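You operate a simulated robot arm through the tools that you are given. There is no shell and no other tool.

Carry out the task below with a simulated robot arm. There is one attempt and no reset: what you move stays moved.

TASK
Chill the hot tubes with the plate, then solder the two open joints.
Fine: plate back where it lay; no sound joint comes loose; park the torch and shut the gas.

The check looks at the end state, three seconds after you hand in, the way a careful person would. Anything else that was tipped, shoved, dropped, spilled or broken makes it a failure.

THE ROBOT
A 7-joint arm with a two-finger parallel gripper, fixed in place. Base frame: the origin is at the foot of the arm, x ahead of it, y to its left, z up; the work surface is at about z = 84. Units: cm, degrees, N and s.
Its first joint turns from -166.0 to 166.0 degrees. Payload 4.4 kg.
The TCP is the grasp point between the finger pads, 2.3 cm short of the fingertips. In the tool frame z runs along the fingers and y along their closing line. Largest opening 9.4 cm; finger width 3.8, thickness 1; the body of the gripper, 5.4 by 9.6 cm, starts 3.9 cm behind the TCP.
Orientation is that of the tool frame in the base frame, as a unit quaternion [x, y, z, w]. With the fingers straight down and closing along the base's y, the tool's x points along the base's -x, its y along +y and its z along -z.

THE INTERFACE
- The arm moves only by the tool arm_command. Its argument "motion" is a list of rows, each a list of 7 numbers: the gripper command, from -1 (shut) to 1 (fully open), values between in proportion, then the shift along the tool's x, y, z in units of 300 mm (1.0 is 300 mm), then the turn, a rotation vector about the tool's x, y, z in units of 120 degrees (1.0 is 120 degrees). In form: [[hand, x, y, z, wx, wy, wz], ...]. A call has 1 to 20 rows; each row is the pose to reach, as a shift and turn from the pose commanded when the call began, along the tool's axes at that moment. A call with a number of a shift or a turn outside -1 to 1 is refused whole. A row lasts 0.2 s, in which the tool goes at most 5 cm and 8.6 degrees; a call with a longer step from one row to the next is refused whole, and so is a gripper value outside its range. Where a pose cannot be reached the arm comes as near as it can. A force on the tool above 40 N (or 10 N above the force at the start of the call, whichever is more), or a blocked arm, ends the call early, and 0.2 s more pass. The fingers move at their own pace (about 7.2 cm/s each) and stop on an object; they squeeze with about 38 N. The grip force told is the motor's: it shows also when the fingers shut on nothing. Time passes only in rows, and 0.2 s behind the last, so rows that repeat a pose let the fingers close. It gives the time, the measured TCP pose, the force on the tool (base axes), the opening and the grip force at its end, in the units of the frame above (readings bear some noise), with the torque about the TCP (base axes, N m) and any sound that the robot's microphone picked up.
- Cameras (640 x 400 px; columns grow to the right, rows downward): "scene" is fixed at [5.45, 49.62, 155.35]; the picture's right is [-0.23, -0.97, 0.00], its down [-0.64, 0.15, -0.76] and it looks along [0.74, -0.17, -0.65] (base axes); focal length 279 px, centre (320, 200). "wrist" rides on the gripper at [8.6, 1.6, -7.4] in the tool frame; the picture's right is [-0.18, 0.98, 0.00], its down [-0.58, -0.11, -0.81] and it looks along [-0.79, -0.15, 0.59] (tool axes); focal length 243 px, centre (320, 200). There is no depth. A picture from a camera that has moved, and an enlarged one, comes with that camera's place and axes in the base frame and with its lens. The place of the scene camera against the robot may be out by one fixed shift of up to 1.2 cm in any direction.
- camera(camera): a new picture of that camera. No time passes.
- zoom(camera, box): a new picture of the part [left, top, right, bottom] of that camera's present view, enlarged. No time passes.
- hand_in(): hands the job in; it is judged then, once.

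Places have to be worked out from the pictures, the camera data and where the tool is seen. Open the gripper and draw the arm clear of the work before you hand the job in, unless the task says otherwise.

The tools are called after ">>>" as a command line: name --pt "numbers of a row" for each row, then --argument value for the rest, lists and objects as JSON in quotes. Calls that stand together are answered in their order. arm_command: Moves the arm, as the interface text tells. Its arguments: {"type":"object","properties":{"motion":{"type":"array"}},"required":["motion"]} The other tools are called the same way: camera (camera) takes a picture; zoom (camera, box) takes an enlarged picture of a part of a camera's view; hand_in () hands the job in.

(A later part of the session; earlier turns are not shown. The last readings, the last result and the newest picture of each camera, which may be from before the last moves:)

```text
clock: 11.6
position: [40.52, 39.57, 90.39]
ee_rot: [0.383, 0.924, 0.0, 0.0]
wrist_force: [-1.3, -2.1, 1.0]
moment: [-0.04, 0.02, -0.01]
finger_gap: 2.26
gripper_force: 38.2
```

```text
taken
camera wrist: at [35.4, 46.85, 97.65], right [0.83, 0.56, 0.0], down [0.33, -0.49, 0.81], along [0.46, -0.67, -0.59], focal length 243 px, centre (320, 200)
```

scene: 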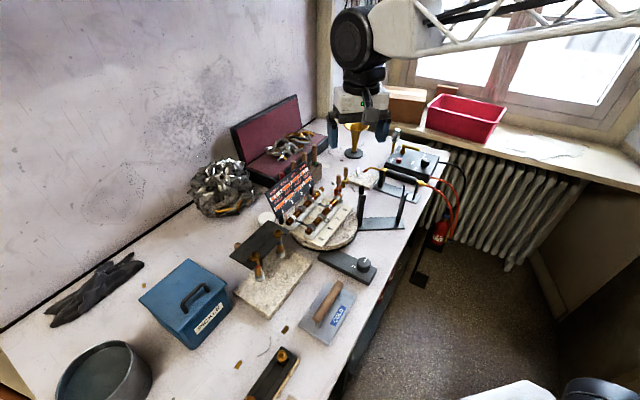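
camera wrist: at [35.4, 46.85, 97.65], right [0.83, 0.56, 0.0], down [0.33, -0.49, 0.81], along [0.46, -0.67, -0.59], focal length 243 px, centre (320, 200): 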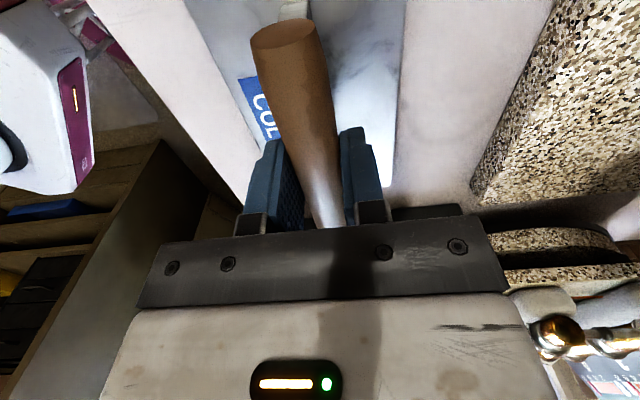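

Gripped at 2.26 cm. I'll lift the plate straight up about 20 cm and check it hangs level.

>>> arm_command --pt "-1 0 0 -0.03 0 0 0" --pt "-1 0 0 -0.1 0 0 0" --pt "-1 0 0 -0.22 0 0 0" --pt "-1 0 0 -0.35 0 0 0" --pt "-1 0 0 -0.48 0 0 0" --pt "-1 0 0 -0.6 0 0 0" --pt "-1 0 0 -0.667 0 0 0"

>>> camera --camera "wrist"

>>> camera --camera "scene"

```text
clock: 13.2
position: [40.34, 39.68, 110.22]
ee_rot: [0.383, 0.924, -0.001, 0.0]
wrist_force: [0.5, -0.2, -4.2]
moment: [-0.03, 0.04, 0.02]
finger_gap: 2.23
gripper_force: 37.9
```

```text
taken
camera wrist: at [35.38, 46.97, 117.61], right [0.83, 0.56, 0.0], down [0.33, -0.49, 0.81], along [0.46, -0.67, -0.59], focal length 243 px, centre (320, 200)
```

wrist: 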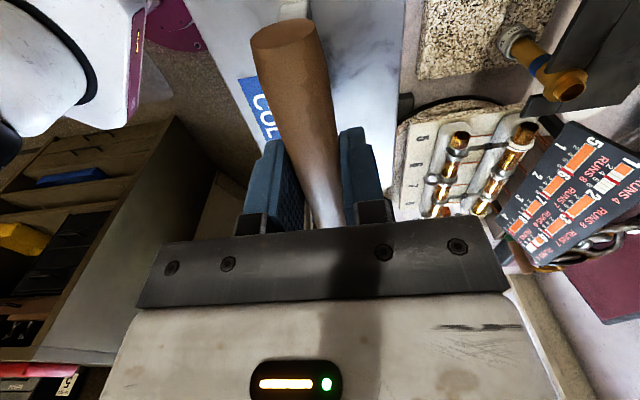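

```text
taken
```

scene: 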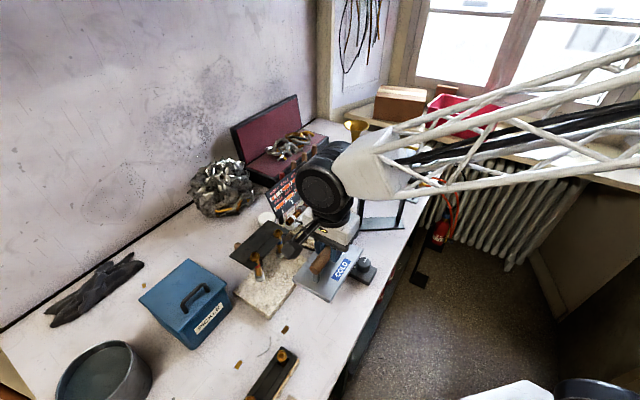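

The plate hangs level (about 4 N). From this angle the tubes and board are visible, so I'll zoom to locate them precisely before carrying the plate over.

>>> zoom --camera "wrist" --box '[390, 80, 640, 240]'

>>> zoom --camera "wrist" --box '[395, 100, 555, 220]'

```text
2.50 times, centred on (515, 160) of wrist
camera zoom: at [35.38, 46.97, 117.61], right [0.83, 0.56, 0.0], down [0.33, -0.49, 0.81], along [0.46, -0.67, -0.59], focal length 606 px, centre (-168, 300)
```

zoom: 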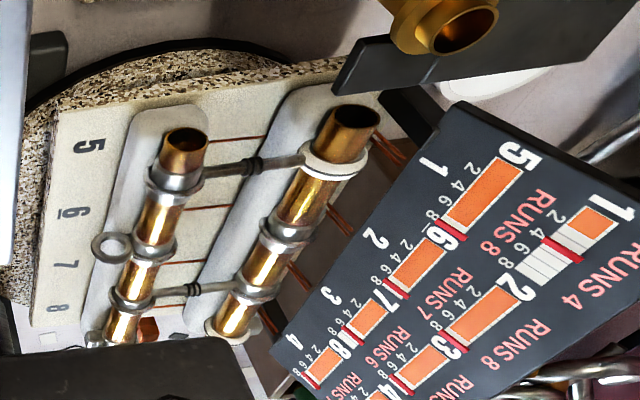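

```text
3.33 times, centred on (475, 160) of wrist
camera zoom: at [35.38, 46.97, 117.61], right [0.83, 0.56, 0.0], down [0.33, -0.49, 0.81], along [0.46, -0.67, -0.59], focal length 809 px, centre (-197, 333)
```

zoom: 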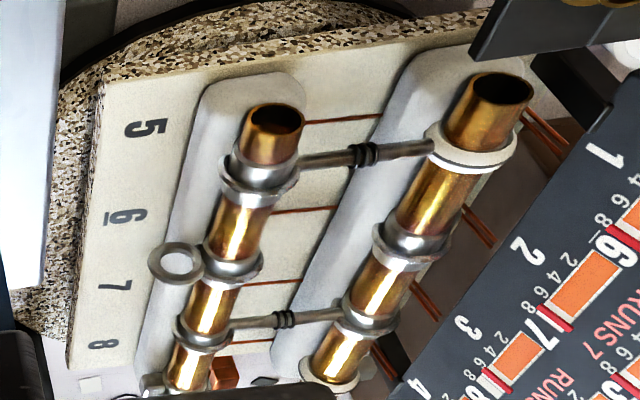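

Triangulated: tubes run along (0.71,−0.70) about 6.7 cm apart at z≈95, overall centre near (69, 36.7); the board's lower edge is ~3 cm behind the rear tube and its top at z≈105. I'll carry the plate at z≈117 to hover above the tube centre.

>>> arm_command --pt "-1 0 0 -0.11 0 0 0" --pt "-1 0 0 -0.223 0 0 0" --pt "-1 -0.07 0.06 -0.223 0 0 0" --pt "-1 -0.17 0.14 -0.223 0 0 0" --pt "-1 -0.28 0.23 -0.223 0 0 0" --pt "-1 -0.39 0.32 -0.223 0 0 0" --pt "-1 -0.5 0.41 -0.223 0 0 0" --pt "-1 -0.61 0.5 -0.223 0 0 0" --pt "-1 -0.69 0.56 -0.223 0 0 0" --pt "-1 -0.742 0.606 -0.223 0 0 0" --pt "-1 -0.742 0.606 -0.223 0 0 0"

>>> camera --camera "wrist"

>>> zoom --camera "scene" --box '[240, 130, 400, 260]'

```text
clock: 15.6
position: [68.89, 36.82, 116.72]
ee_rot: [0.383, 0.924, 0.0, 0.0]
wrist_force: [-0.1, -0.5, -3.9]
moment: [0.02, 0.02, -0.01]
finger_gap: 2.25
gripper_force: 37.7
```

```text
taken
camera wrist: at [63.91, 44.1, 124.17], right [0.83, 0.56, 0.0], down [0.33, -0.49, 0.81], along [0.46, -0.67, -0.59], focal length 243 px, centre (320, 200)
```

wrist: 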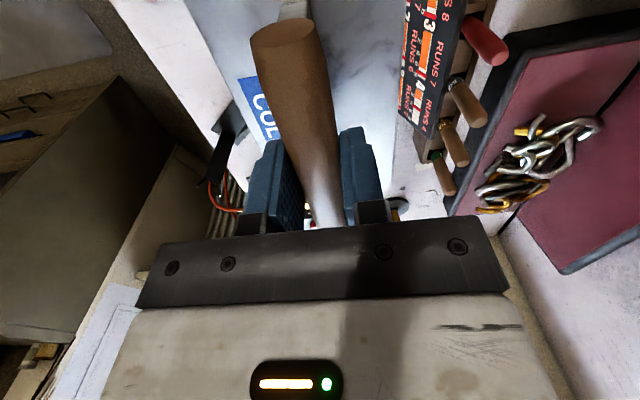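

```text
3.08 times, centred on (320, 195) of scene
camera zoom: at [5.45, 49.62, 155.35], right [-0.23, -0.97, 0.0], down [-0.64, 0.15, -0.76], along [0.74, -0.17, -0.65], focal length 860 px, centre (320, 215)
```

zoom: 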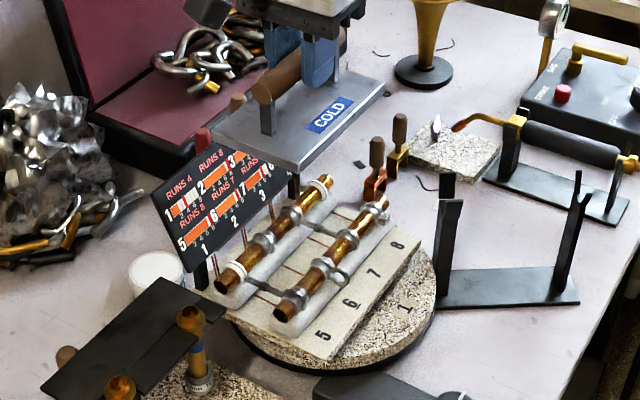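

Projection of the plate centre falls within a few mm of the centre of the four end joints. I'll lower to about z≈105 (plate ~1.5–2 cm above the fittings) and look.

>>> arm_command --pt "-1 0 0 0.08 0 0 0" --pt "-1 0 0 0.16 0 0 0" --pt "-1 0 0 0.24 0 0 0" --pt "-1 0 0 0.31 0 0 0" --pt "-1 0 0 0.36 0 0 0" --pt "-1 0 0 0.39 0 0 0"

>>> zoom --camera "scene" --box '[260, 150, 380, 250]'

>>> camera --camera "wrist"

```text
clock: 17.0
position: [68.82, 36.67, 105.21]
ee_rot: [0.383, 0.924, 0.001, 0.001]
wrist_force: [0.0, -0.2, -4.6]
moment: [0.01, -0.02, -0.01]
finger_gap: 2.27
gripper_force: 38.0
```

```text
4.00 times, centred on (320, 200) of scene
camera zoom: at [5.45, 49.62, 155.35], right [-0.23, -0.97, 0.0], down [-0.64, 0.15, -0.76], along [0.74, -0.17, -0.65], focal length 1118 px, centre (320, 200)
```

zoom: 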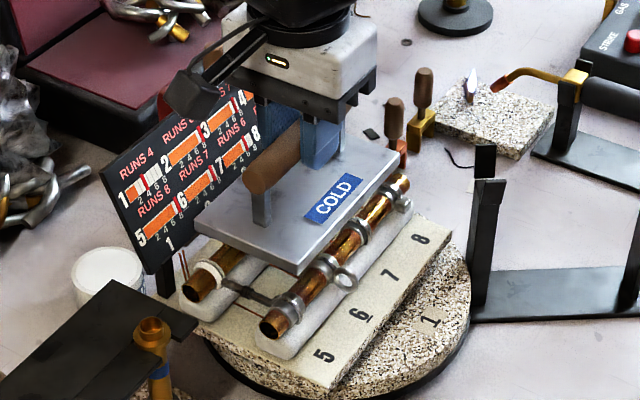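

```text
taken
camera wrist: at [63.82, 43.94, 112.67], right [0.83, 0.56, 0.0], down [0.33, -0.49, 0.81], along [0.46, -0.67, -0.59], focal length 243 px, centre (320, 200)
```

wrist: 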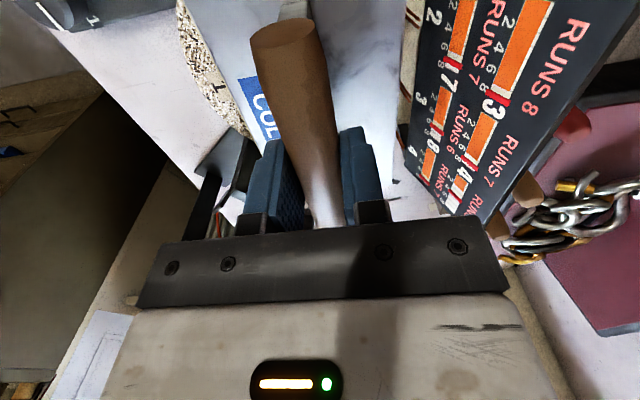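

Plate bottom is around z≈98.8, above the fittings. I'll lower in small steps and watch the force for first contact.

>>> arm_command --pt "-1 0 0 0.01 0 0 0" --pt "-1 0 0 0.02 0 0 0" --pt "-1 0 0 0.03 0 0 0" --pt "-1 0 0 0.04 0 0 0"

>>> zoom --camera "scene" --box '[260, 160, 360, 240]'

```text
clock: 18.0
position: [68.88, 36.77, 104.11]
ee_rot: [0.383, 0.924, 0.0, 0.0]
wrist_force: [0.6, 0.7, -3.9]
moment: [-0.01, -0.03, 0.01]
finger_gap: 2.27
gripper_force: 37.9
```

```text
5.00 times, centred on (310, 200) of scene
camera zoom: at [5.45, 49.62, 155.35], right [-0.23, -0.97, 0.0], down [-0.64, 0.15, -0.76], along [0.74, -0.17, -0.65], focal length 1397 px, centre (370, 200)
```

zoom: 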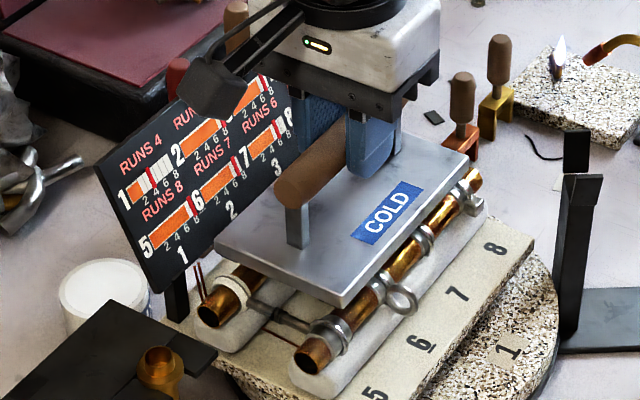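

No contact yet; the geometry matches predictions within a few mm. Lowering another ~0.9 cm in small steps.

>>> arm_command --pt "-1 0 0 0.007 0 0 0" --pt "-1 0 0 0.014 0 0 0" --pt "-1 0 0 0.02 0 0 0" --pt "-1 0 0 0.025 0 0 0"

>>> zoom --camera "scene" --box '[260, 160, 360, 240]'

```text
clock: 19.0
position: [68.81, 36.64, 103.38]
ee_rot: [0.382, 0.924, 0.0, -0.001]
wrist_force: [0.9, 0.1, -4.6]
moment: [-0.01, -0.02, -0.01]
finger_gap: 2.26
gripper_force: 38.1
```

```text
5.00 times, centred on (310, 200) of scene
camera zoom: at [5.45, 49.62, 155.35], right [-0.23, -0.97, 0.0], down [-0.64, 0.15, -0.76], along [0.74, -0.17, -0.65], focal length 1397 px, centre (370, 200)
```

zoom: 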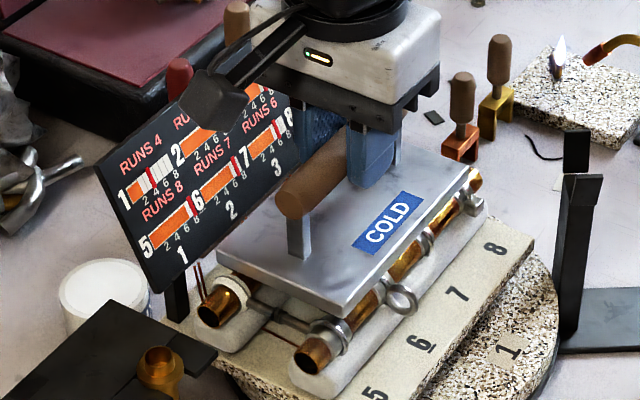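

Still only the plate's weight on the wrist. Continuing down in 2 mm steps.

>>> arm_command --pt "-1 0 0 0.005 0 0 0" --pt "-1 0 0 0.01 0 0 0" --pt "-1 0 0 0.014 0 0 0" --pt "-1 0 0 0.014 0 0 0"

>>> zoom --camera "scene" --box '[260, 160, 360, 240]'

```text
clock: 20.0
position: [68.9, 36.69, 102.89]
ee_rot: [0.383, 0.924, 0.0, -0.001]
wrist_force: [0.6, 0.0, -4.7]
moment: [-0.04, 0.0, -0.01]
finger_gap: 2.25
gripper_force: 37.9
```

```text
5.00 times, centred on (310, 200) of scene
camera zoom: at [5.45, 49.62, 155.35], right [-0.23, -0.97, 0.0], down [-0.64, 0.15, -0.76], along [0.74, -0.17, -0.65], focal length 1397 px, centre (370, 200)
```

zoom: 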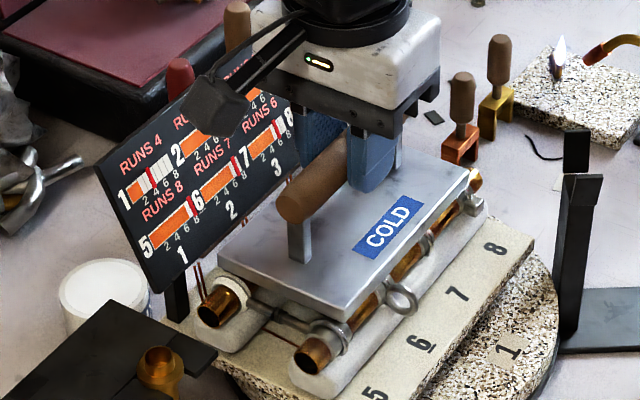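

Plate bottom about 96.5, nearly touching. Going on in 1.5 mm steps.

>>> arm_command --pt "-1 0 0 0.005 0 0 0" --pt "-1 0 0 0.01 0 0 0" --pt "-1 0 0 0.015 0 0 0" --pt "-1 0 0 0.015 0 0 0"

>>> zoom --camera "scene" --box '[260, 160, 360, 240]'

```text
clock: 21.0
position: [68.87, 36.64, 102.58]
ee_rot: [0.382, 0.924, 0.001, 0.0]
wrist_force: [-5.0, 3.3, 11.3]
moment: [0.36, 0.37, 0.03]
finger_gap: 2.25
gripper_force: 38.0
```

```text
5.00 times, centred on (310, 200) of scene
camera zoom: at [5.45, 49.62, 155.35], right [-0.23, -0.97, 0.0], down [-0.64, 0.15, -0.76], along [0.74, -0.17, -0.65], focal length 1397 px, centre (370, 200)
```

zoom: 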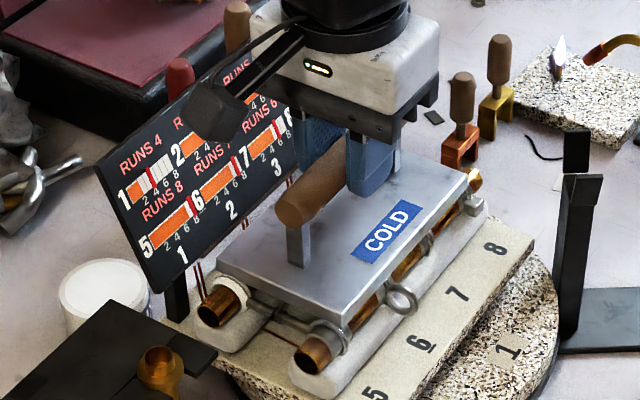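

Contact made at TCP z≈102.5 (upward 16 N including offset). I'll ease off ~1 mm to a light touch and hold while watching the board.

>>> arm_command --pt "-1 0 0 -0.003 0 0 0" --pt "-1 0 0 -0.003 0 0 0" --pt "-1 0 0 -0.003 0 0 0" --pt "-1 0 0 -0.003 0 0 0" --pt "-1 0 0 -0.003 0 0 0"

>>> zoom --camera "scene" --box '[270, 165, 320, 215]'

>>> zoom --camera "wrist" --box '[370, 0, 620, 230]'

```text
clock: 22.2
position: [68.94, 36.61, 102.52]
ee_rot: [0.382, 0.924, 0.0, -0.001]
wrist_force: [3.5, 3.0, 8.0]
moment: [-0.09, -0.16, 0.13]
finger_gap: 2.26
gripper_force: 38.2
```

```text
8.00 times, centred on (295, 190) of scene
camera zoom: at [5.45, 49.62, 155.35], right [-0.23, -0.97, 0.0], down [-0.64, 0.15, -0.76], along [0.74, -0.17, -0.65], focal length 2235 px, centre (520, 280)
```

zoom: 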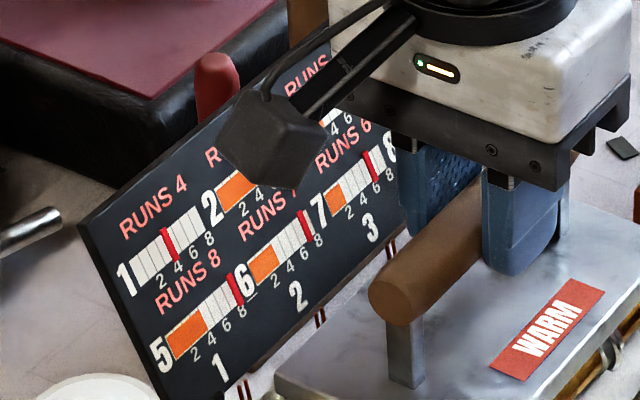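

```text
1.74 times, centred on (495, 115) of wrist
camera zoom: at [63.89, 43.91, 109.9], right [0.83, 0.56, 0.0], down [0.33, -0.49, 0.81], along [0.46, -0.67, -0.59], focal length 422 px, centre (16, 348)
```

zoom: 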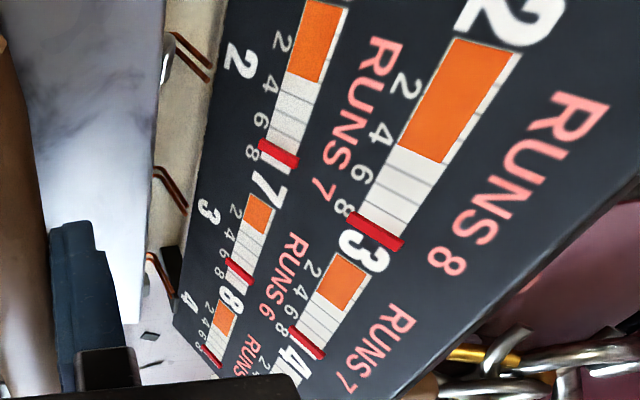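

The bars have fallen sharply and the plate's label flipped to WARM. I'll hold a bit longer and see whether they keep falling.

>>> arm_command --pt "-1 0 0 0 0 0 0" --pt "-1 0 0 0 0 0 0" --pt "-1 0 0 0 0 0 0" --pt "-1 0 0 0 0 0 0" --pt "-1 0 0 0 0 0 0" --pt "-1 0 0 0 0 0 0" --pt "-1 0 0 0 0 0 0" --pt "-1 0 0 0 0 0 0" --pt "-1 0 0 0 0 0 0" --pt "-1 0 0 0 0 0 0"

>>> zoom --camera "scene" --box '[270, 165, 320, 215]'

>>> zoom --camera "wrist" --box '[370, 0, 620, 230]'

```text
clock: 24.4
position: [68.94, 36.73, 102.55]
ee_rot: [0.382, 0.924, 0.0, 0.0]
wrist_force: [2.1, -0.9, 10.6]
moment: [-0.03, -0.03, -0.03]
finger_gap: 2.26
gripper_force: 38.2
```

```text
8.00 times, centred on (295, 190) of scene
camera zoom: at [5.45, 49.62, 155.35], right [-0.23, -0.97, 0.0], down [-0.64, 0.15, -0.76], along [0.74, -0.17, -0.65], focal length 2235 px, centre (520, 280)
```

zoom: 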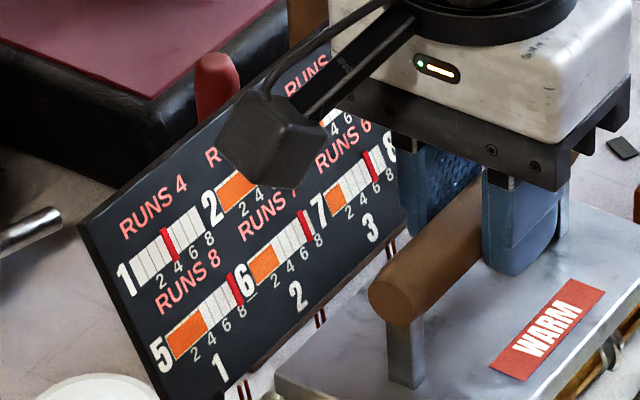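

```text
1.74 times, centred on (495, 115) of wrist
camera zoom: at [63.88, 43.9, 109.9], right [0.83, 0.56, 0.0], down [0.33, -0.49, 0.81], along [0.46, -0.67, -0.59], focal length 422 px, centre (16, 348)
```

zoom: 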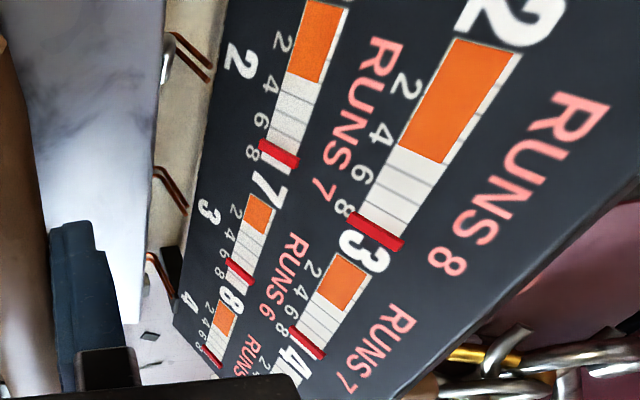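

Readings have settled: joints 1/4 near 0, 2 at ≈4.5, the others ≈2.5–3.5, all well under their marks. I'll lift the plate straight up and carry it back above its original place.

>>> arm_command --pt "-1 0 0 -0.03 0 0 0" --pt "-1 0 0 -0.12 0 0 0" --pt "-1 0 0 -0.24 0 0 0" --pt "-1 0 0 -0.36 0 0 0" --pt "-1 0 0 -0.481 0 0 0" --pt "-1 0.06 -0.05 -0.481 0 0 0" --pt "-1 0.16 -0.13 -0.481 0 0 0" --pt "-1 0.27 -0.22 -0.481 0 0 0" --pt "-1 0.38 -0.31 -0.481 0 0 0" --pt "-1 0.49 -0.4 -0.481 0 0 0" --pt "-1 0.6 -0.49 -0.481 0 0 0" --pt "-1 0.69 -0.56 -0.481 0 0 0" --pt "-1 0.742 -0.606 -0.481 0 0 0" --pt "-1 0.742 -0.606 -0.481 0 0 0"

>>> zoom --camera "scene" --box '[264, 150, 354, 240]'

>>> camera --camera "scene"

```text
clock: 27.4
position: [40.29, 39.73, 116.95]
ee_rot: [0.382, 0.924, 0.0, 0.0]
wrist_force: [-1.0, 0.4, -4.2]
moment: [-0.01, 0.02, 0.0]
finger_gap: 2.24
gripper_force: 38.4
```

```text
4.44 times, centred on (309, 195) of scene
camera zoom: at [5.45, 49.62, 155.35], right [-0.23, -0.97, 0.0], down [-0.64, 0.15, -0.76], along [0.74, -0.17, -0.65], focal length 1242 px, centre (369, 222)
```

zoom: 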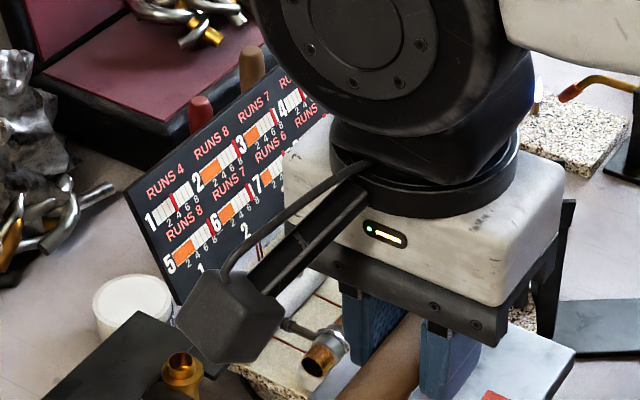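

```text
taken
```

scene: 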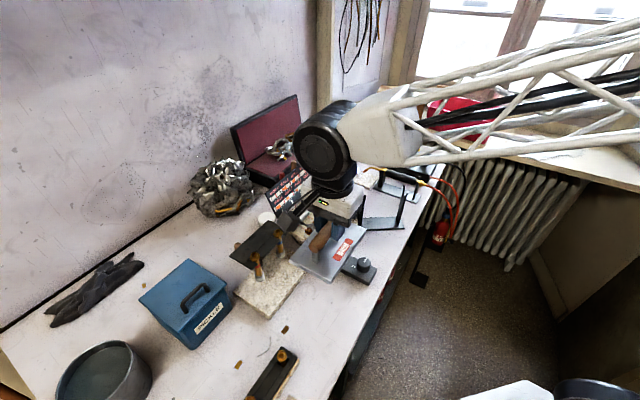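

Back above its place with the plate's weight unchanged. Lowering it to just above the bench, slowly at the end.

>>> arm_command --pt "-1 0 0 0.12 0 0 0" --pt "-1 0 0 0.26 0 0 0" --pt "-1 0 0 0.4 0 0 0" --pt "-1 0 0 0.54 0 0 0" --pt "-1 0 0 0.67 0 0 0" --pt "-1 0 0 0.77 0 0 0" --pt "-1 0 0 0.83 0 0 0" --pt "-1 0 0 0.86 0 0 0" --pt "-1 0 0 0.875 0 0 0" --pt "-1 0 0 0.882 0 0 0" --pt "-1 0 0 0.888 0 0 0" --pt "-1 0 0 0.888 0 0 0"

>>> zoom --camera "scene" --box '[270, 230, 390, 350]'

```text
clock: 30.0
position: [40.28, 39.5, 90.28]
ee_rot: [0.383, 0.924, 0.0, -0.001]
wrist_force: [-0.5, 0.1, -4.8]
moment: [0.0, 0.04, -0.05]
finger_gap: 2.27
gripper_force: 37.7
```

```text
3.33 times, centred on (330, 290) of scene
camera zoom: at [5.45, 49.62, 155.35], right [-0.23, -0.97, 0.0], down [-0.64, 0.15, -0.76], along [0.74, -0.17, -0.65], focal length 931 px, centre (287, -100)
```

zoom: 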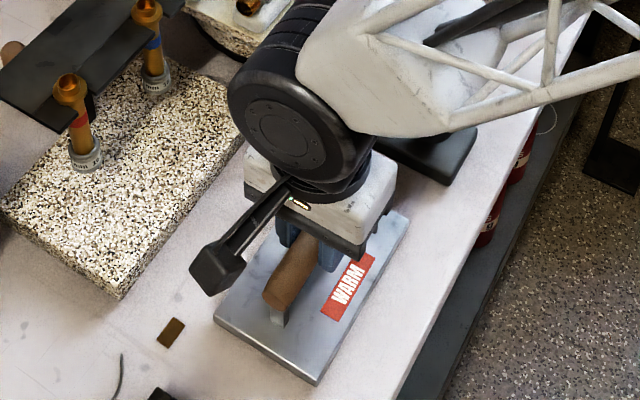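

The corners match the original picture. A further 1–2 mm down to touch the bench.

>>> arm_command --pt "-1 0 0 0.002 0 0 0" --pt "-1 0 0 0.004 0 0 0" --pt "-1 0 0 0.006 0 0 0" --pt "-1 0 0 0.006 0 0 0"

```text
clock: 31.0
position: [40.45, 39.52, 90.28]
ee_rot: [0.383, 0.924, 0.001, 0.0]
wrist_force: [-2.4, -6.5, 31.3]
moment: [-0.03, 0.1, 0.32]
finger_gap: 2.28
gripper_force: 38.1
```

That's firm contact (31 N); I'll ease up about 1 mm to take the pressure off and then open the fingers.

>>> arm_command --pt "-1 0 0 -0.004 0 0 0" --pt "-1 0 0 -0.005 0 0 0"

```text
clock: 31.6
position: [40.35, 39.53, 90.21]
ee_rot: [0.382, 0.924, 0.001, 0.0]
wrist_force: [10.4, -2.7, 17.6]
moment: [-0.07, -0.23, -0.03]
finger_gap: 2.25
gripper_force: 38.1
```

>>> arm_command --pt "-1 0 0 -0.002 0 0 0" --pt "-0.5 0 0 -0.002 0 0 0" --pt "0 0 0 -0.002 0 0 0" --pt "0.6 0 0 -0.002 0 0 0" --pt "1 0 0 -0.002 0 0 0" --pt "1 0 0 -0.002 0 0 0"

>>> camera --camera "wrist"

>>> zoom --camera "scene" --box '[270, 230, 390, 350]'

```text
clock: 33.0
position: [40.19, 39.49, 90.28]
ee_rot: [0.383, 0.924, -0.001, 0.0]
wrist_force: [-0.4, 0.4, 0.0]
moment: [0.02, -0.02, 0.03]
finger_gap: 9.39
gripper_force: 0.0
```

```text
taken
camera wrist: at [35.21, 46.82, 97.64], right [0.83, 0.56, 0.0], down [0.33, -0.49, 0.81], along [0.46, -0.67, -0.59], focal length 243 px, centre (320, 200)
```

wrist: 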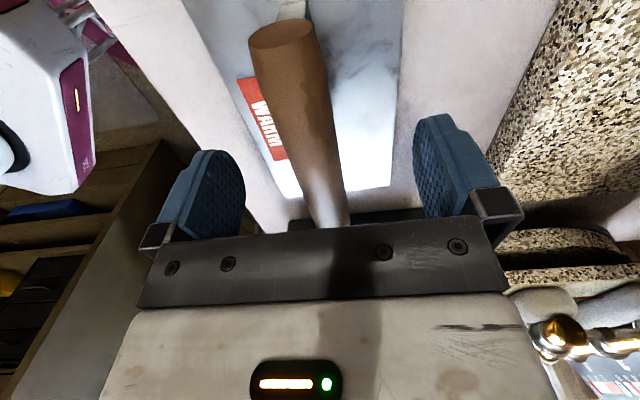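

```text
3.33 times, centred on (330, 290) of scene
camera zoom: at [5.45, 49.62, 155.35], right [-0.23, -0.97, 0.0], down [-0.64, 0.15, -0.76], along [0.74, -0.17, -0.65], focal length 931 px, centre (287, -100)
```

zoom: 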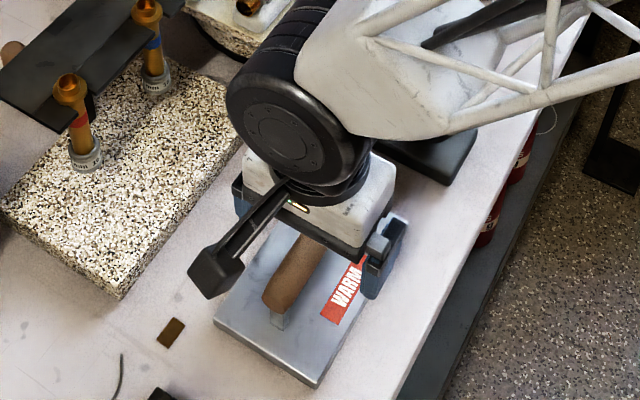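

The plate lies exactly as in the first picture. I'll raise the hand clear and swing toward the torch, turning the wrist so the fingers close across the torch handle.

>>> arm_command --pt "1 0 0 -0.05 0 0 0" --pt "1 0 0 -0.18 0 0 0" --pt "1 0 0 -0.34 0 0 0" --pt "1 0 0 -0.5 0 0 0" --pt "1 0 0 -0.66 0 0 0" --pt "1 0 0 -0.8 0 0 0" --pt "1 0 0 -0.92 0 0 0" --pt "1 -0.13 0 -0.92 0 0 -0.06" --pt "1 -0.28 0.005 -0.92 0 0 -0.12" --pt "1 -0.43 0.01 -0.92 0 0 -0.18" --pt "1 -0.58 0.012 -0.92 0 0 -0.24" --pt "1 -0.73 0.014 -0.92 0 0 -0.3" --pt "1 -0.86 0.016 -0.92 0 0 -0.36" --pt "1 -0.926 0.016 -0.92 0 0 -0.375"

>>> zoom --camera "scene" --box '[264, 150, 364, 240]'

>>> zoom --camera "scene" --box '[270, 240, 400, 350]'

```text
clock: 36.0
position: [60.16, 20.18, 118.25]
ee_rot: [-0.001, 1.0, 0.001, -0.001]
wrist_force: [0.1, 1.5, -0.3]
moment: [0.0, -0.01, 0.0]
finger_gap: 9.39
gripper_force: 0.0
```

```text
4.44 times, centred on (314, 195) of scene
camera zoom: at [5.45, 49.62, 155.35], right [-0.23, -0.97, 0.0], down [-0.64, 0.15, -0.76], along [0.74, -0.17, -0.65], focal length 1242 px, centre (347, 222)
```

zoom: 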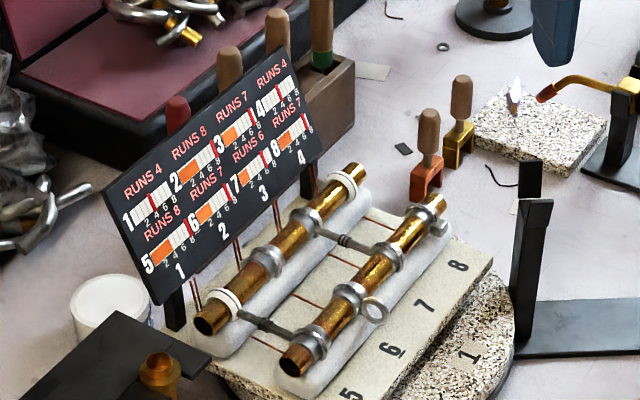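

```text
3.64 times, centred on (335, 295) of scene
camera zoom: at [5.45, 49.62, 155.35], right [-0.23, -0.97, 0.0], down [-0.64, 0.15, -0.76], along [0.74, -0.17, -0.65], focal length 1016 px, centre (266, -146)
```

zoom: 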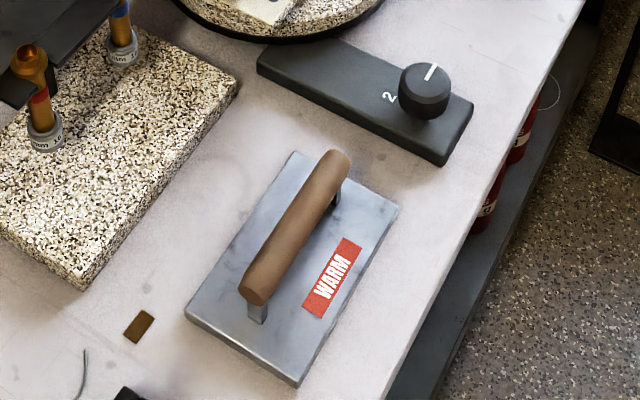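

The plate is in place. I'll read the board in detail after chilling.

>>> zoom --camera "scene" --box '[272, 160, 318, 206]'

>>> zoom --camera "scene" --box '[276, 175, 304, 195]'

```text
8.70 times, centred on (295, 183) of scene
camera zoom: at [5.45, 49.62, 155.35], right [-0.23, -0.97, 0.0], down [-0.64, 0.15, -0.76], along [0.74, -0.17, -0.65], focal length 2430 px, centre (537, 348)
```

zoom: 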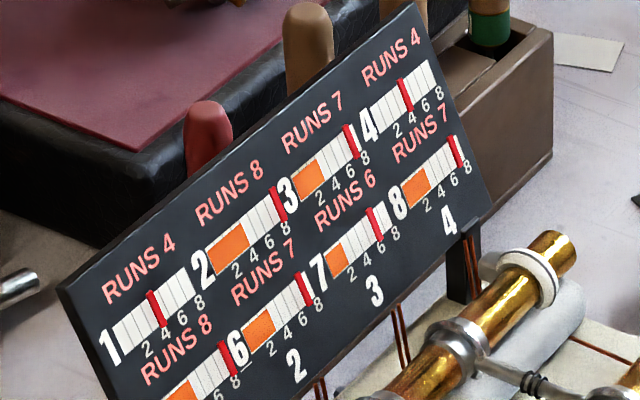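

```text
16.00 times, centred on (290, 185) of scene
camera zoom: at [5.45, 49.62, 155.35], right [-0.23, -0.97, 0.0], down [-0.64, 0.15, -0.76], along [0.74, -0.17, -0.65], focal length 4470 px, centre (800, 440)
```

zoom: 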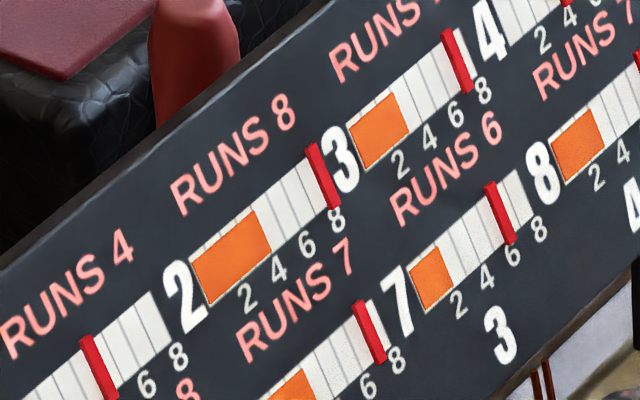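

After the chill every sound joint shows about 4 units of margin, and joints 1 and 4 read 0. Now I'll hover above the torch handle with the wrist turned to match its axis.

>>> arm_command --pt "1 -0.09 -0.096 0.03 0 0 -0.05" --pt "1 -0.18 -0.192 0.06 0 0 -0.1" --pt "1 -0.27 -0.288 0.09 0 0 -0.15" --pt "1 -0.36 -0.384 0.12 0 0 -0.2" --pt "1 -0.45 -0.48 0.15 0 0 -0.25" --pt "1 -0.54 -0.576 0.18 0 0 -0.3" --pt "1 -0.627 -0.673 0.2 0 0 -0.354" --pt "1 -0.627 -0.673 0.2 0 0 -0.354"

>>> camera --camera "wrist"

>>> zoom --camera "wrist" --box '[210, 0, 450, 200]'

```text
clock: 37.8
position: [79.36, -0.03, 111.79]
ee_rot: [-0.363, 0.932, 0.0, 0.0]
wrist_force: [0.4, -0.8, 0.2]
moment: [0.03, -0.01, -0.02]
finger_gap: 9.41
gripper_force: 0.1
```

```text
taken
camera wrist: at [71.85, -4.69, 119.11], right [-0.53, 0.85, 0.0], down [0.5, 0.31, 0.81], along [0.68, 0.43, -0.59], focal length 243 px, centre (320, 200)
```

wrist: 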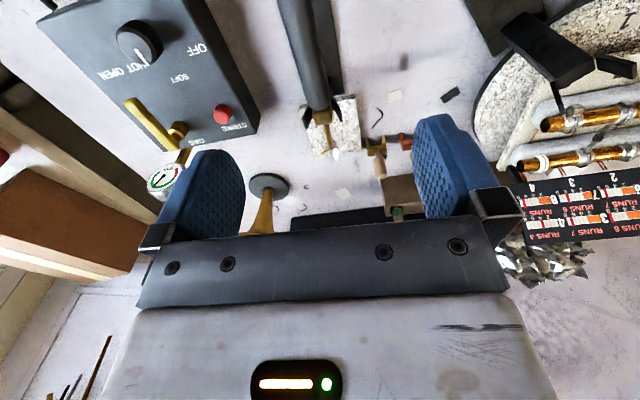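

```text
2.00 times, centred on (330, 100) of wrist
camera zoom: at [71.85, -4.69, 119.11], right [-0.53, 0.85, 0.0], down [0.5, 0.31, 0.81], along [0.68, 0.43, -0.59], focal length 485 px, centre (300, 400)
```

zoom: 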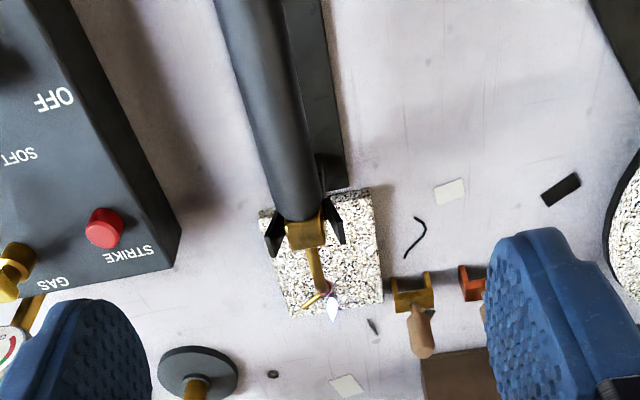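

The torch axis is ~2° off my tool x-axis and ~1.3 cm to the side. I'll correct these and lower to just above the handle for another look.

>>> arm_command --pt "1 -0.025 -0.022 0.1 0 0 -0.009" --pt "1 -0.05 -0.043 0.2 0 0 -0.018" --pt "1 -0.05 -0.043 0.3 0 0 -0.018" --pt "1 -0.05 -0.043 0.37 0 0 -0.018" --pt "1 -0.05 -0.043 0.4 0 0 -0.018"

>>> camera --camera "wrist"

>>> zoom --camera "scene" --box '[350, 120, 450, 220]'

```text
clock: 39.0
position: [81.07, -0.01, 99.96]
ee_rot: [-0.38, 0.925, 0.0, 0.0]
wrist_force: [-0.5, 0.5, -0.5]
moment: [-0.01, -0.07, 0.01]
finger_gap: 9.4
gripper_force: 0.1
```

```text
taken
camera wrist: at [73.68, -4.99, 107.35], right [-0.56, 0.83, 0.0], down [0.49, 0.33, 0.81], along [0.67, 0.45, -0.59], focal length 243 px, centre (320, 200)
```

wrist: 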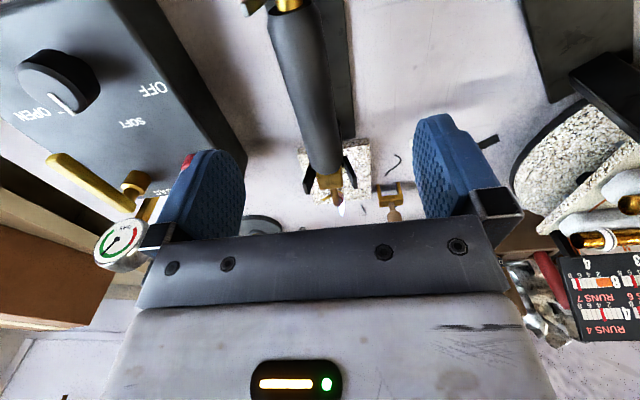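

```text
4.00 times, centred on (400, 170) of scene
camera zoom: at [5.45, 49.62, 155.35], right [-0.23, -0.97, 0.0], down [-0.64, 0.15, -0.76], along [0.74, -0.17, -0.65], focal length 1118 px, centre (0, 320)
```

zoom: 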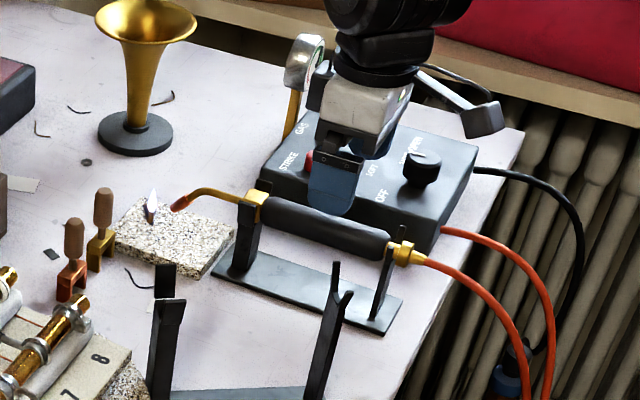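

The handle is centred along x with a residual −0.4 cm in y; its axis is at z≈94.3. Going down to it now with the small correction.

>>> arm_command --pt "1 0 -0.014 0 0 0 0.005" --pt "1 0 -0.014 0.07 0 0 0.005" --pt "1 0 -0.014 0.13 0 0 0.005" --pt "1 0 -0.014 0.17 0 0 0.005" --pt "1 0 -0.014 0.187 0 0 0.005"

>>> camera --camera "wrist"

>>> zoom --camera "scene" --box '[360, 130, 440, 210]'

```text
clock: 40.2
position: [81.35, -0.17, 94.21]
ee_rot: [-0.375, 0.927, -0.001, 0.0]
wrist_force: [-0.6, 0.6, 0.7]
moment: [-0.01, -0.01, 0.0]
finger_gap: 9.39
gripper_force: 0.0
```

```text
taken
camera wrist: at [73.87, -5.09, 101.67], right [-0.55, 0.83, 0.0], down [0.49, 0.33, 0.81], along [0.67, 0.44, -0.59], focal length 243 px, centre (320, 200)
```

wrist: 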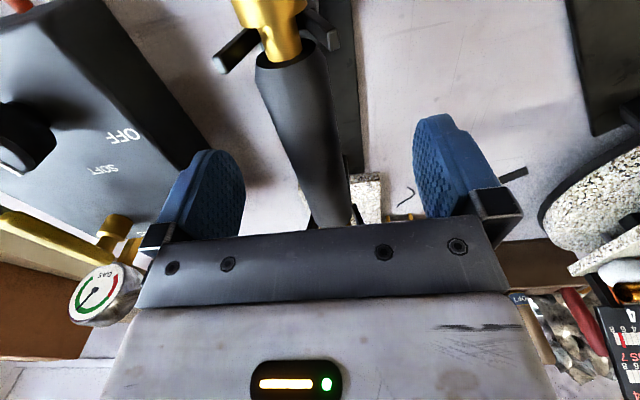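

```text
5.00 times, centred on (400, 170) of scene
camera zoom: at [5.45, 49.62, 155.35], right [-0.23, -0.97, 0.0], down [-0.64, 0.15, -0.76], along [0.74, -0.17, -0.65], focal length 1397 px, centre (-80, 350)
```

zoom: 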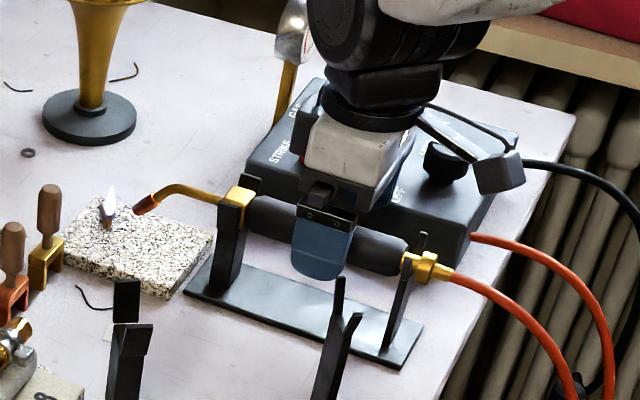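

Fingers straddle the middle of the handle. Closing on the torch.

>>> arm_command --pt "-1 0 0 0 0 0 0" --pt "-1 0 0 0 0 0 0" --pt "-1 0 0 0 0 0 0" --pt "-1 0 0 0 0 0 0" --pt "-1 0 0 0 0 0 0"

>>> zoom --camera "scene" --box '[350, 140, 430, 210]'

```text
clock: 41.4
position: [81.26, -0.26, 94.28]
ee_rot: [-0.375, 0.927, 0.001, 0.0]
wrist_force: [12.4, -12.1, 3.1]
moment: [-0.4, -0.28, 0.73]
finger_gap: 2.86
gripper_force: 37.7
```

```text
5.71 times, centred on (390, 175) of scene
camera zoom: at [5.45, 49.62, 155.35], right [-0.23, -0.97, 0.0], down [-0.64, 0.15, -0.76], along [0.74, -0.17, -0.65], focal length 1597 px, centre (-80, 343)
```

zoom: 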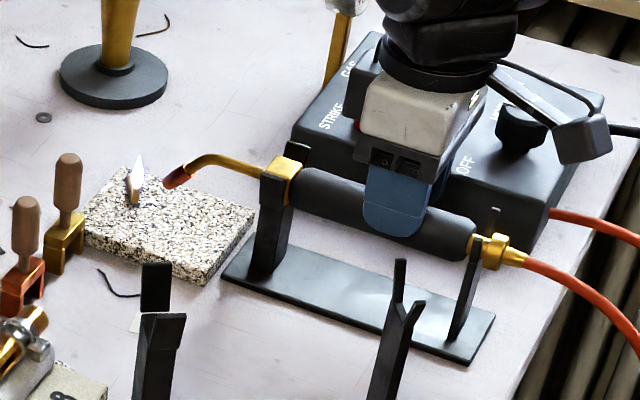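

Gripped, but there's a sideways 17 N and a twist, meaning my grip is slightly off the fork's line. I'll ease the arm sideways and in yaw to relax it before lifting.

>>> arm_command --pt "-1 0 -0.004 0 0 0 -0.004" --pt "-1 0 -0.006 0 0 0 -0.008" --pt "-1 0 -0.006 0 0 0 -0.008"

```text
clock: 42.2
position: [81.33, -0.43, 94.5]
ee_rot: [-0.383, 0.924, 0.0, 0.0]
wrist_force: [-1.9, 1.9, 12.2]
moment: [0.19, 0.02, -0.01]
finger_gap: 2.83
gripper_force: 37.6
```

Side load is gone, and the torch axis is at 45° heading. I'll note this pose (81.33, −0.43, ≈94.4) for parking, and lift gently.

>>> arm_command --pt "-1 0 0 -0.01 0 0 0" --pt "-1 0 0 -0.03 0 0 0" --pt "-1 0 0 -0.06 0 0 0" --pt "-1 0 0 -0.1 0 0 0" --pt "-1 0 0 -0.1 0 0 0"

>>> zoom --camera "scene" --box '[350, 140, 430, 210]'

>>> camera --camera "wrist"

```text
clock: 43.4
position: [81.52, -0.21, 97.43]
ee_rot: [-0.383, 0.924, 0.001, -0.001]
wrist_force: [-0.5, 0.2, -2.1]
moment: [-0.03, 0.05, -0.02]
finger_gap: 2.85
gripper_force: 38.3
```

```text
5.71 times, centred on (390, 175) of scene
camera zoom: at [5.45, 49.62, 155.35], right [-0.23, -0.97, 0.0], down [-0.64, 0.15, -0.76], along [0.74, -0.17, -0.65], focal length 1597 px, centre (-80, 343)
```

zoom: 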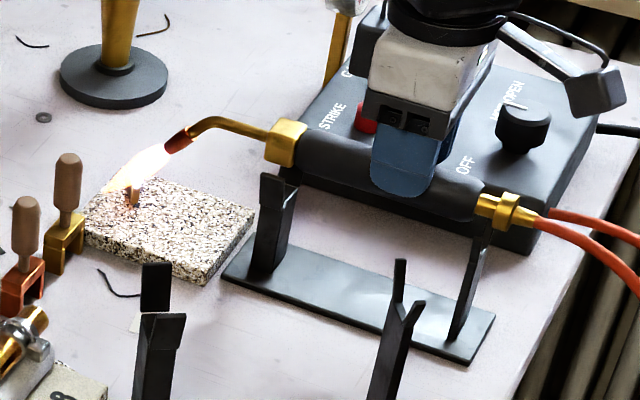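

```text
taken
camera wrist: at [74.18, -5.21, 104.78], right [-0.56, 0.83, 0.0], down [0.49, 0.33, 0.81], along [0.67, 0.46, -0.59], focal length 243 px, centre (320, 200)
```

wrist: 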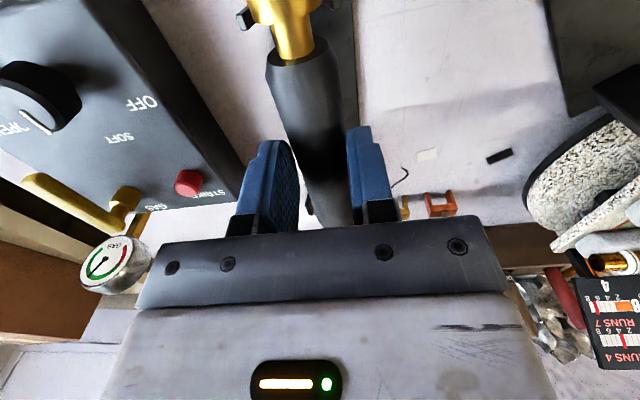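

The torch lit itself as it left the rest: a flame about 7 cm long pointing forward and ~49° down, nozzle ≈16.4 cm ahead and 6 cm below the TCP. I'll raise it high and carry it clear of everything toward joint 1.

>>> arm_command --pt "-1 0 0 -0.1 0 0 0" --pt "-1 0 0 -0.25 0 0 0" --pt "-1 0 0 -0.4 0 0 0" --pt "-1 0 0 -0.55 0 0 0" --pt "-1 0 0 -0.7 0 0 0" --pt "-1 0 0 -0.82 0 0 0" --pt "-1 0.01 0.1 -0.82 0 0 0" --pt "-1 0.02 0.24 -0.82 0 0 0" --pt "-1 0.03 0.38 -0.82 0 0 0" --pt "-1 0.04 0.52 -0.82 0 0 0" --pt "-1 0.05 0.66 -0.82 0 0 0" --pt "-1 0.06 0.78 -0.82 0 0 0" --pt "-1 0.07 0.88 -0.82 0 0 0" --pt "-1 0.08 0.95 -0.82 0 0 0"

>>> camera --camera "scene"

>>> camera --camera "wrist"

```text
clock: 46.4
position: [59.43, 17.99, 121.93]
ee_rot: [-0.382, 0.924, 0.0, 0.0]
wrist_force: [0.2, -0.3, -2.4]
moment: [-0.02, 0.02, -0.01]
finger_gap: 2.88
gripper_force: 37.7
```

```text
taken
```

scene: 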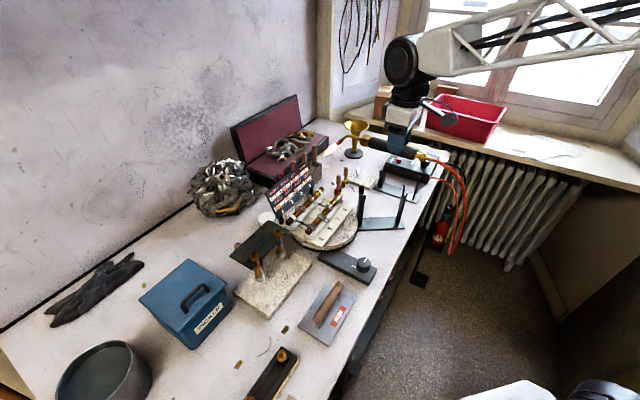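

```text
taken
camera wrist: at [52.09, 13.02, 129.21], right [-0.56, 0.83, 0.0], down [0.49, 0.33, 0.81], along [0.67, 0.46, -0.59], focal length 243 px, centre (320, 200)
```

wrist: 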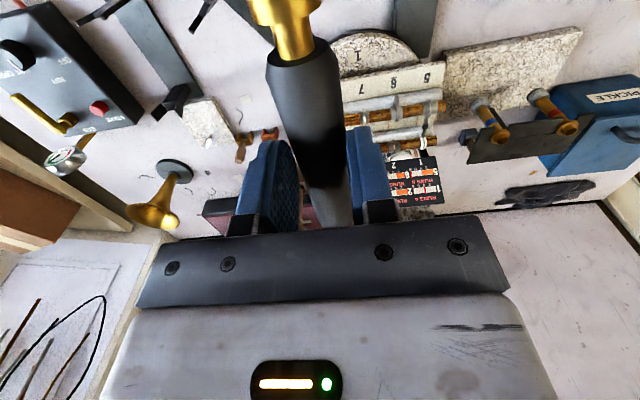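

Flame is steady and everything below is clear. I'll move to a retreat pose 10 cm back along the flame axis from joint 1 and check alignment.

>>> arm_command --pt "-1 0.02 0.12 0.02 0 0 0" --pt "-1 0.04 0.25 0.06 0 0 0" --pt "-1 0.06 0.37 0.14 0 0 0" --pt "-1 0.07 0.45 0.24 0 0 0" --pt "-1 0.075 0.476 0.334 0 0 0" --pt "-1 0.075 0.476 0.334 0 0 0"

>>> zoom --camera "scene" --box '[250, 130, 370, 250]'

>>> camera --camera "wrist"

```text
clock: 47.8
position: [47.81, 26.38, 111.77]
ee_rot: [-0.384, 0.923, 0.001, 0.0]
wrist_force: [0.0, -0.2, -2.6]
moment: [-0.04, 0.05, -0.01]
finger_gap: 2.82
gripper_force: 38.0
```

```text
3.33 times, centred on (310, 190) of scene
camera zoom: at [5.45, 49.62, 155.35], right [-0.23, -0.97, 0.0], down [-0.64, 0.15, -0.76], along [0.74, -0.17, -0.65], focal length 931 px, centre (353, 233)
```

zoom: 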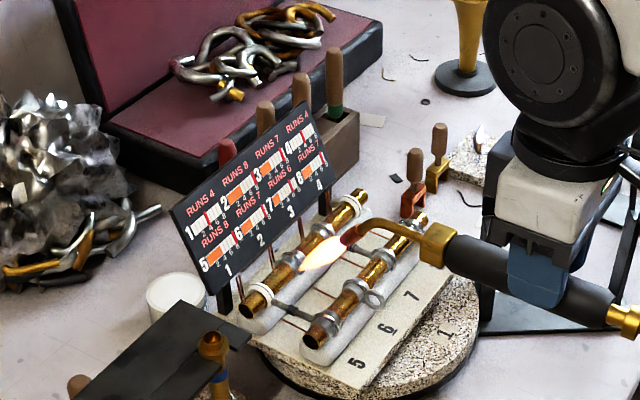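

```text
taken
camera wrist: at [40.54, 21.37, 119.18], right [-0.56, 0.83, 0.0], down [0.49, 0.33, 0.81], along [0.67, 0.46, -0.59], focal length 243 px, centre (320, 200)
```

wrist: 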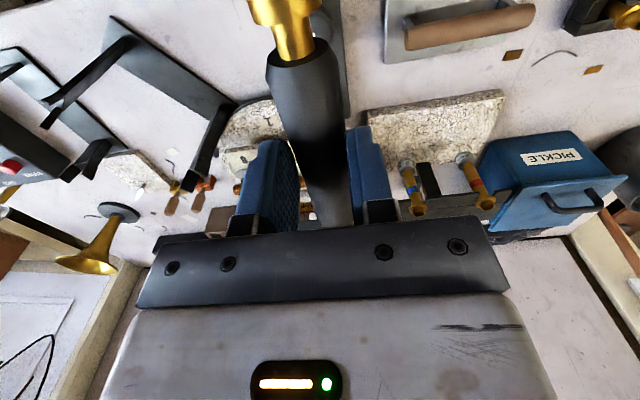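

Flame tip and joint 1 appear just where I predicted. I'll advance 6 cm along the flame axis, leaving the flame just short of joint 1, and check the line-up.

>>> arm_command --pt "-1 -0.04 0 0.046 0 0 0" --pt "-1 -0.09 0 0.104 0 0 0" --pt "-1 -0.131 0 0.151 0 0 0"

>>> zoom --camera "scene" --box '[265, 160, 345, 240]'

```text
clock: 48.6
position: [50.62, 29.32, 107.65]
ee_rot: [-0.382, 0.924, 0.0, 0.0]
wrist_force: [-0.5, 0.8, -2.7]
moment: [-0.03, 0.06, 0.03]
finger_gap: 2.86
gripper_force: 37.9
```

```text
5.00 times, centred on (305, 200) of scene
camera zoom: at [5.45, 49.62, 155.35], right [-0.23, -0.97, 0.0], down [-0.64, 0.15, -0.76], along [0.74, -0.17, -0.65], focal length 1397 px, centre (395, 200)
```

zoom: 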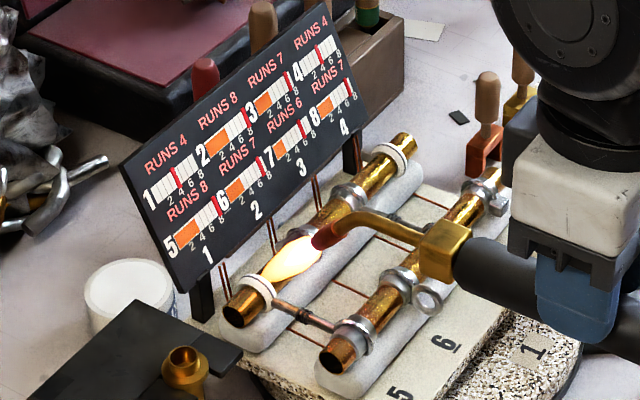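

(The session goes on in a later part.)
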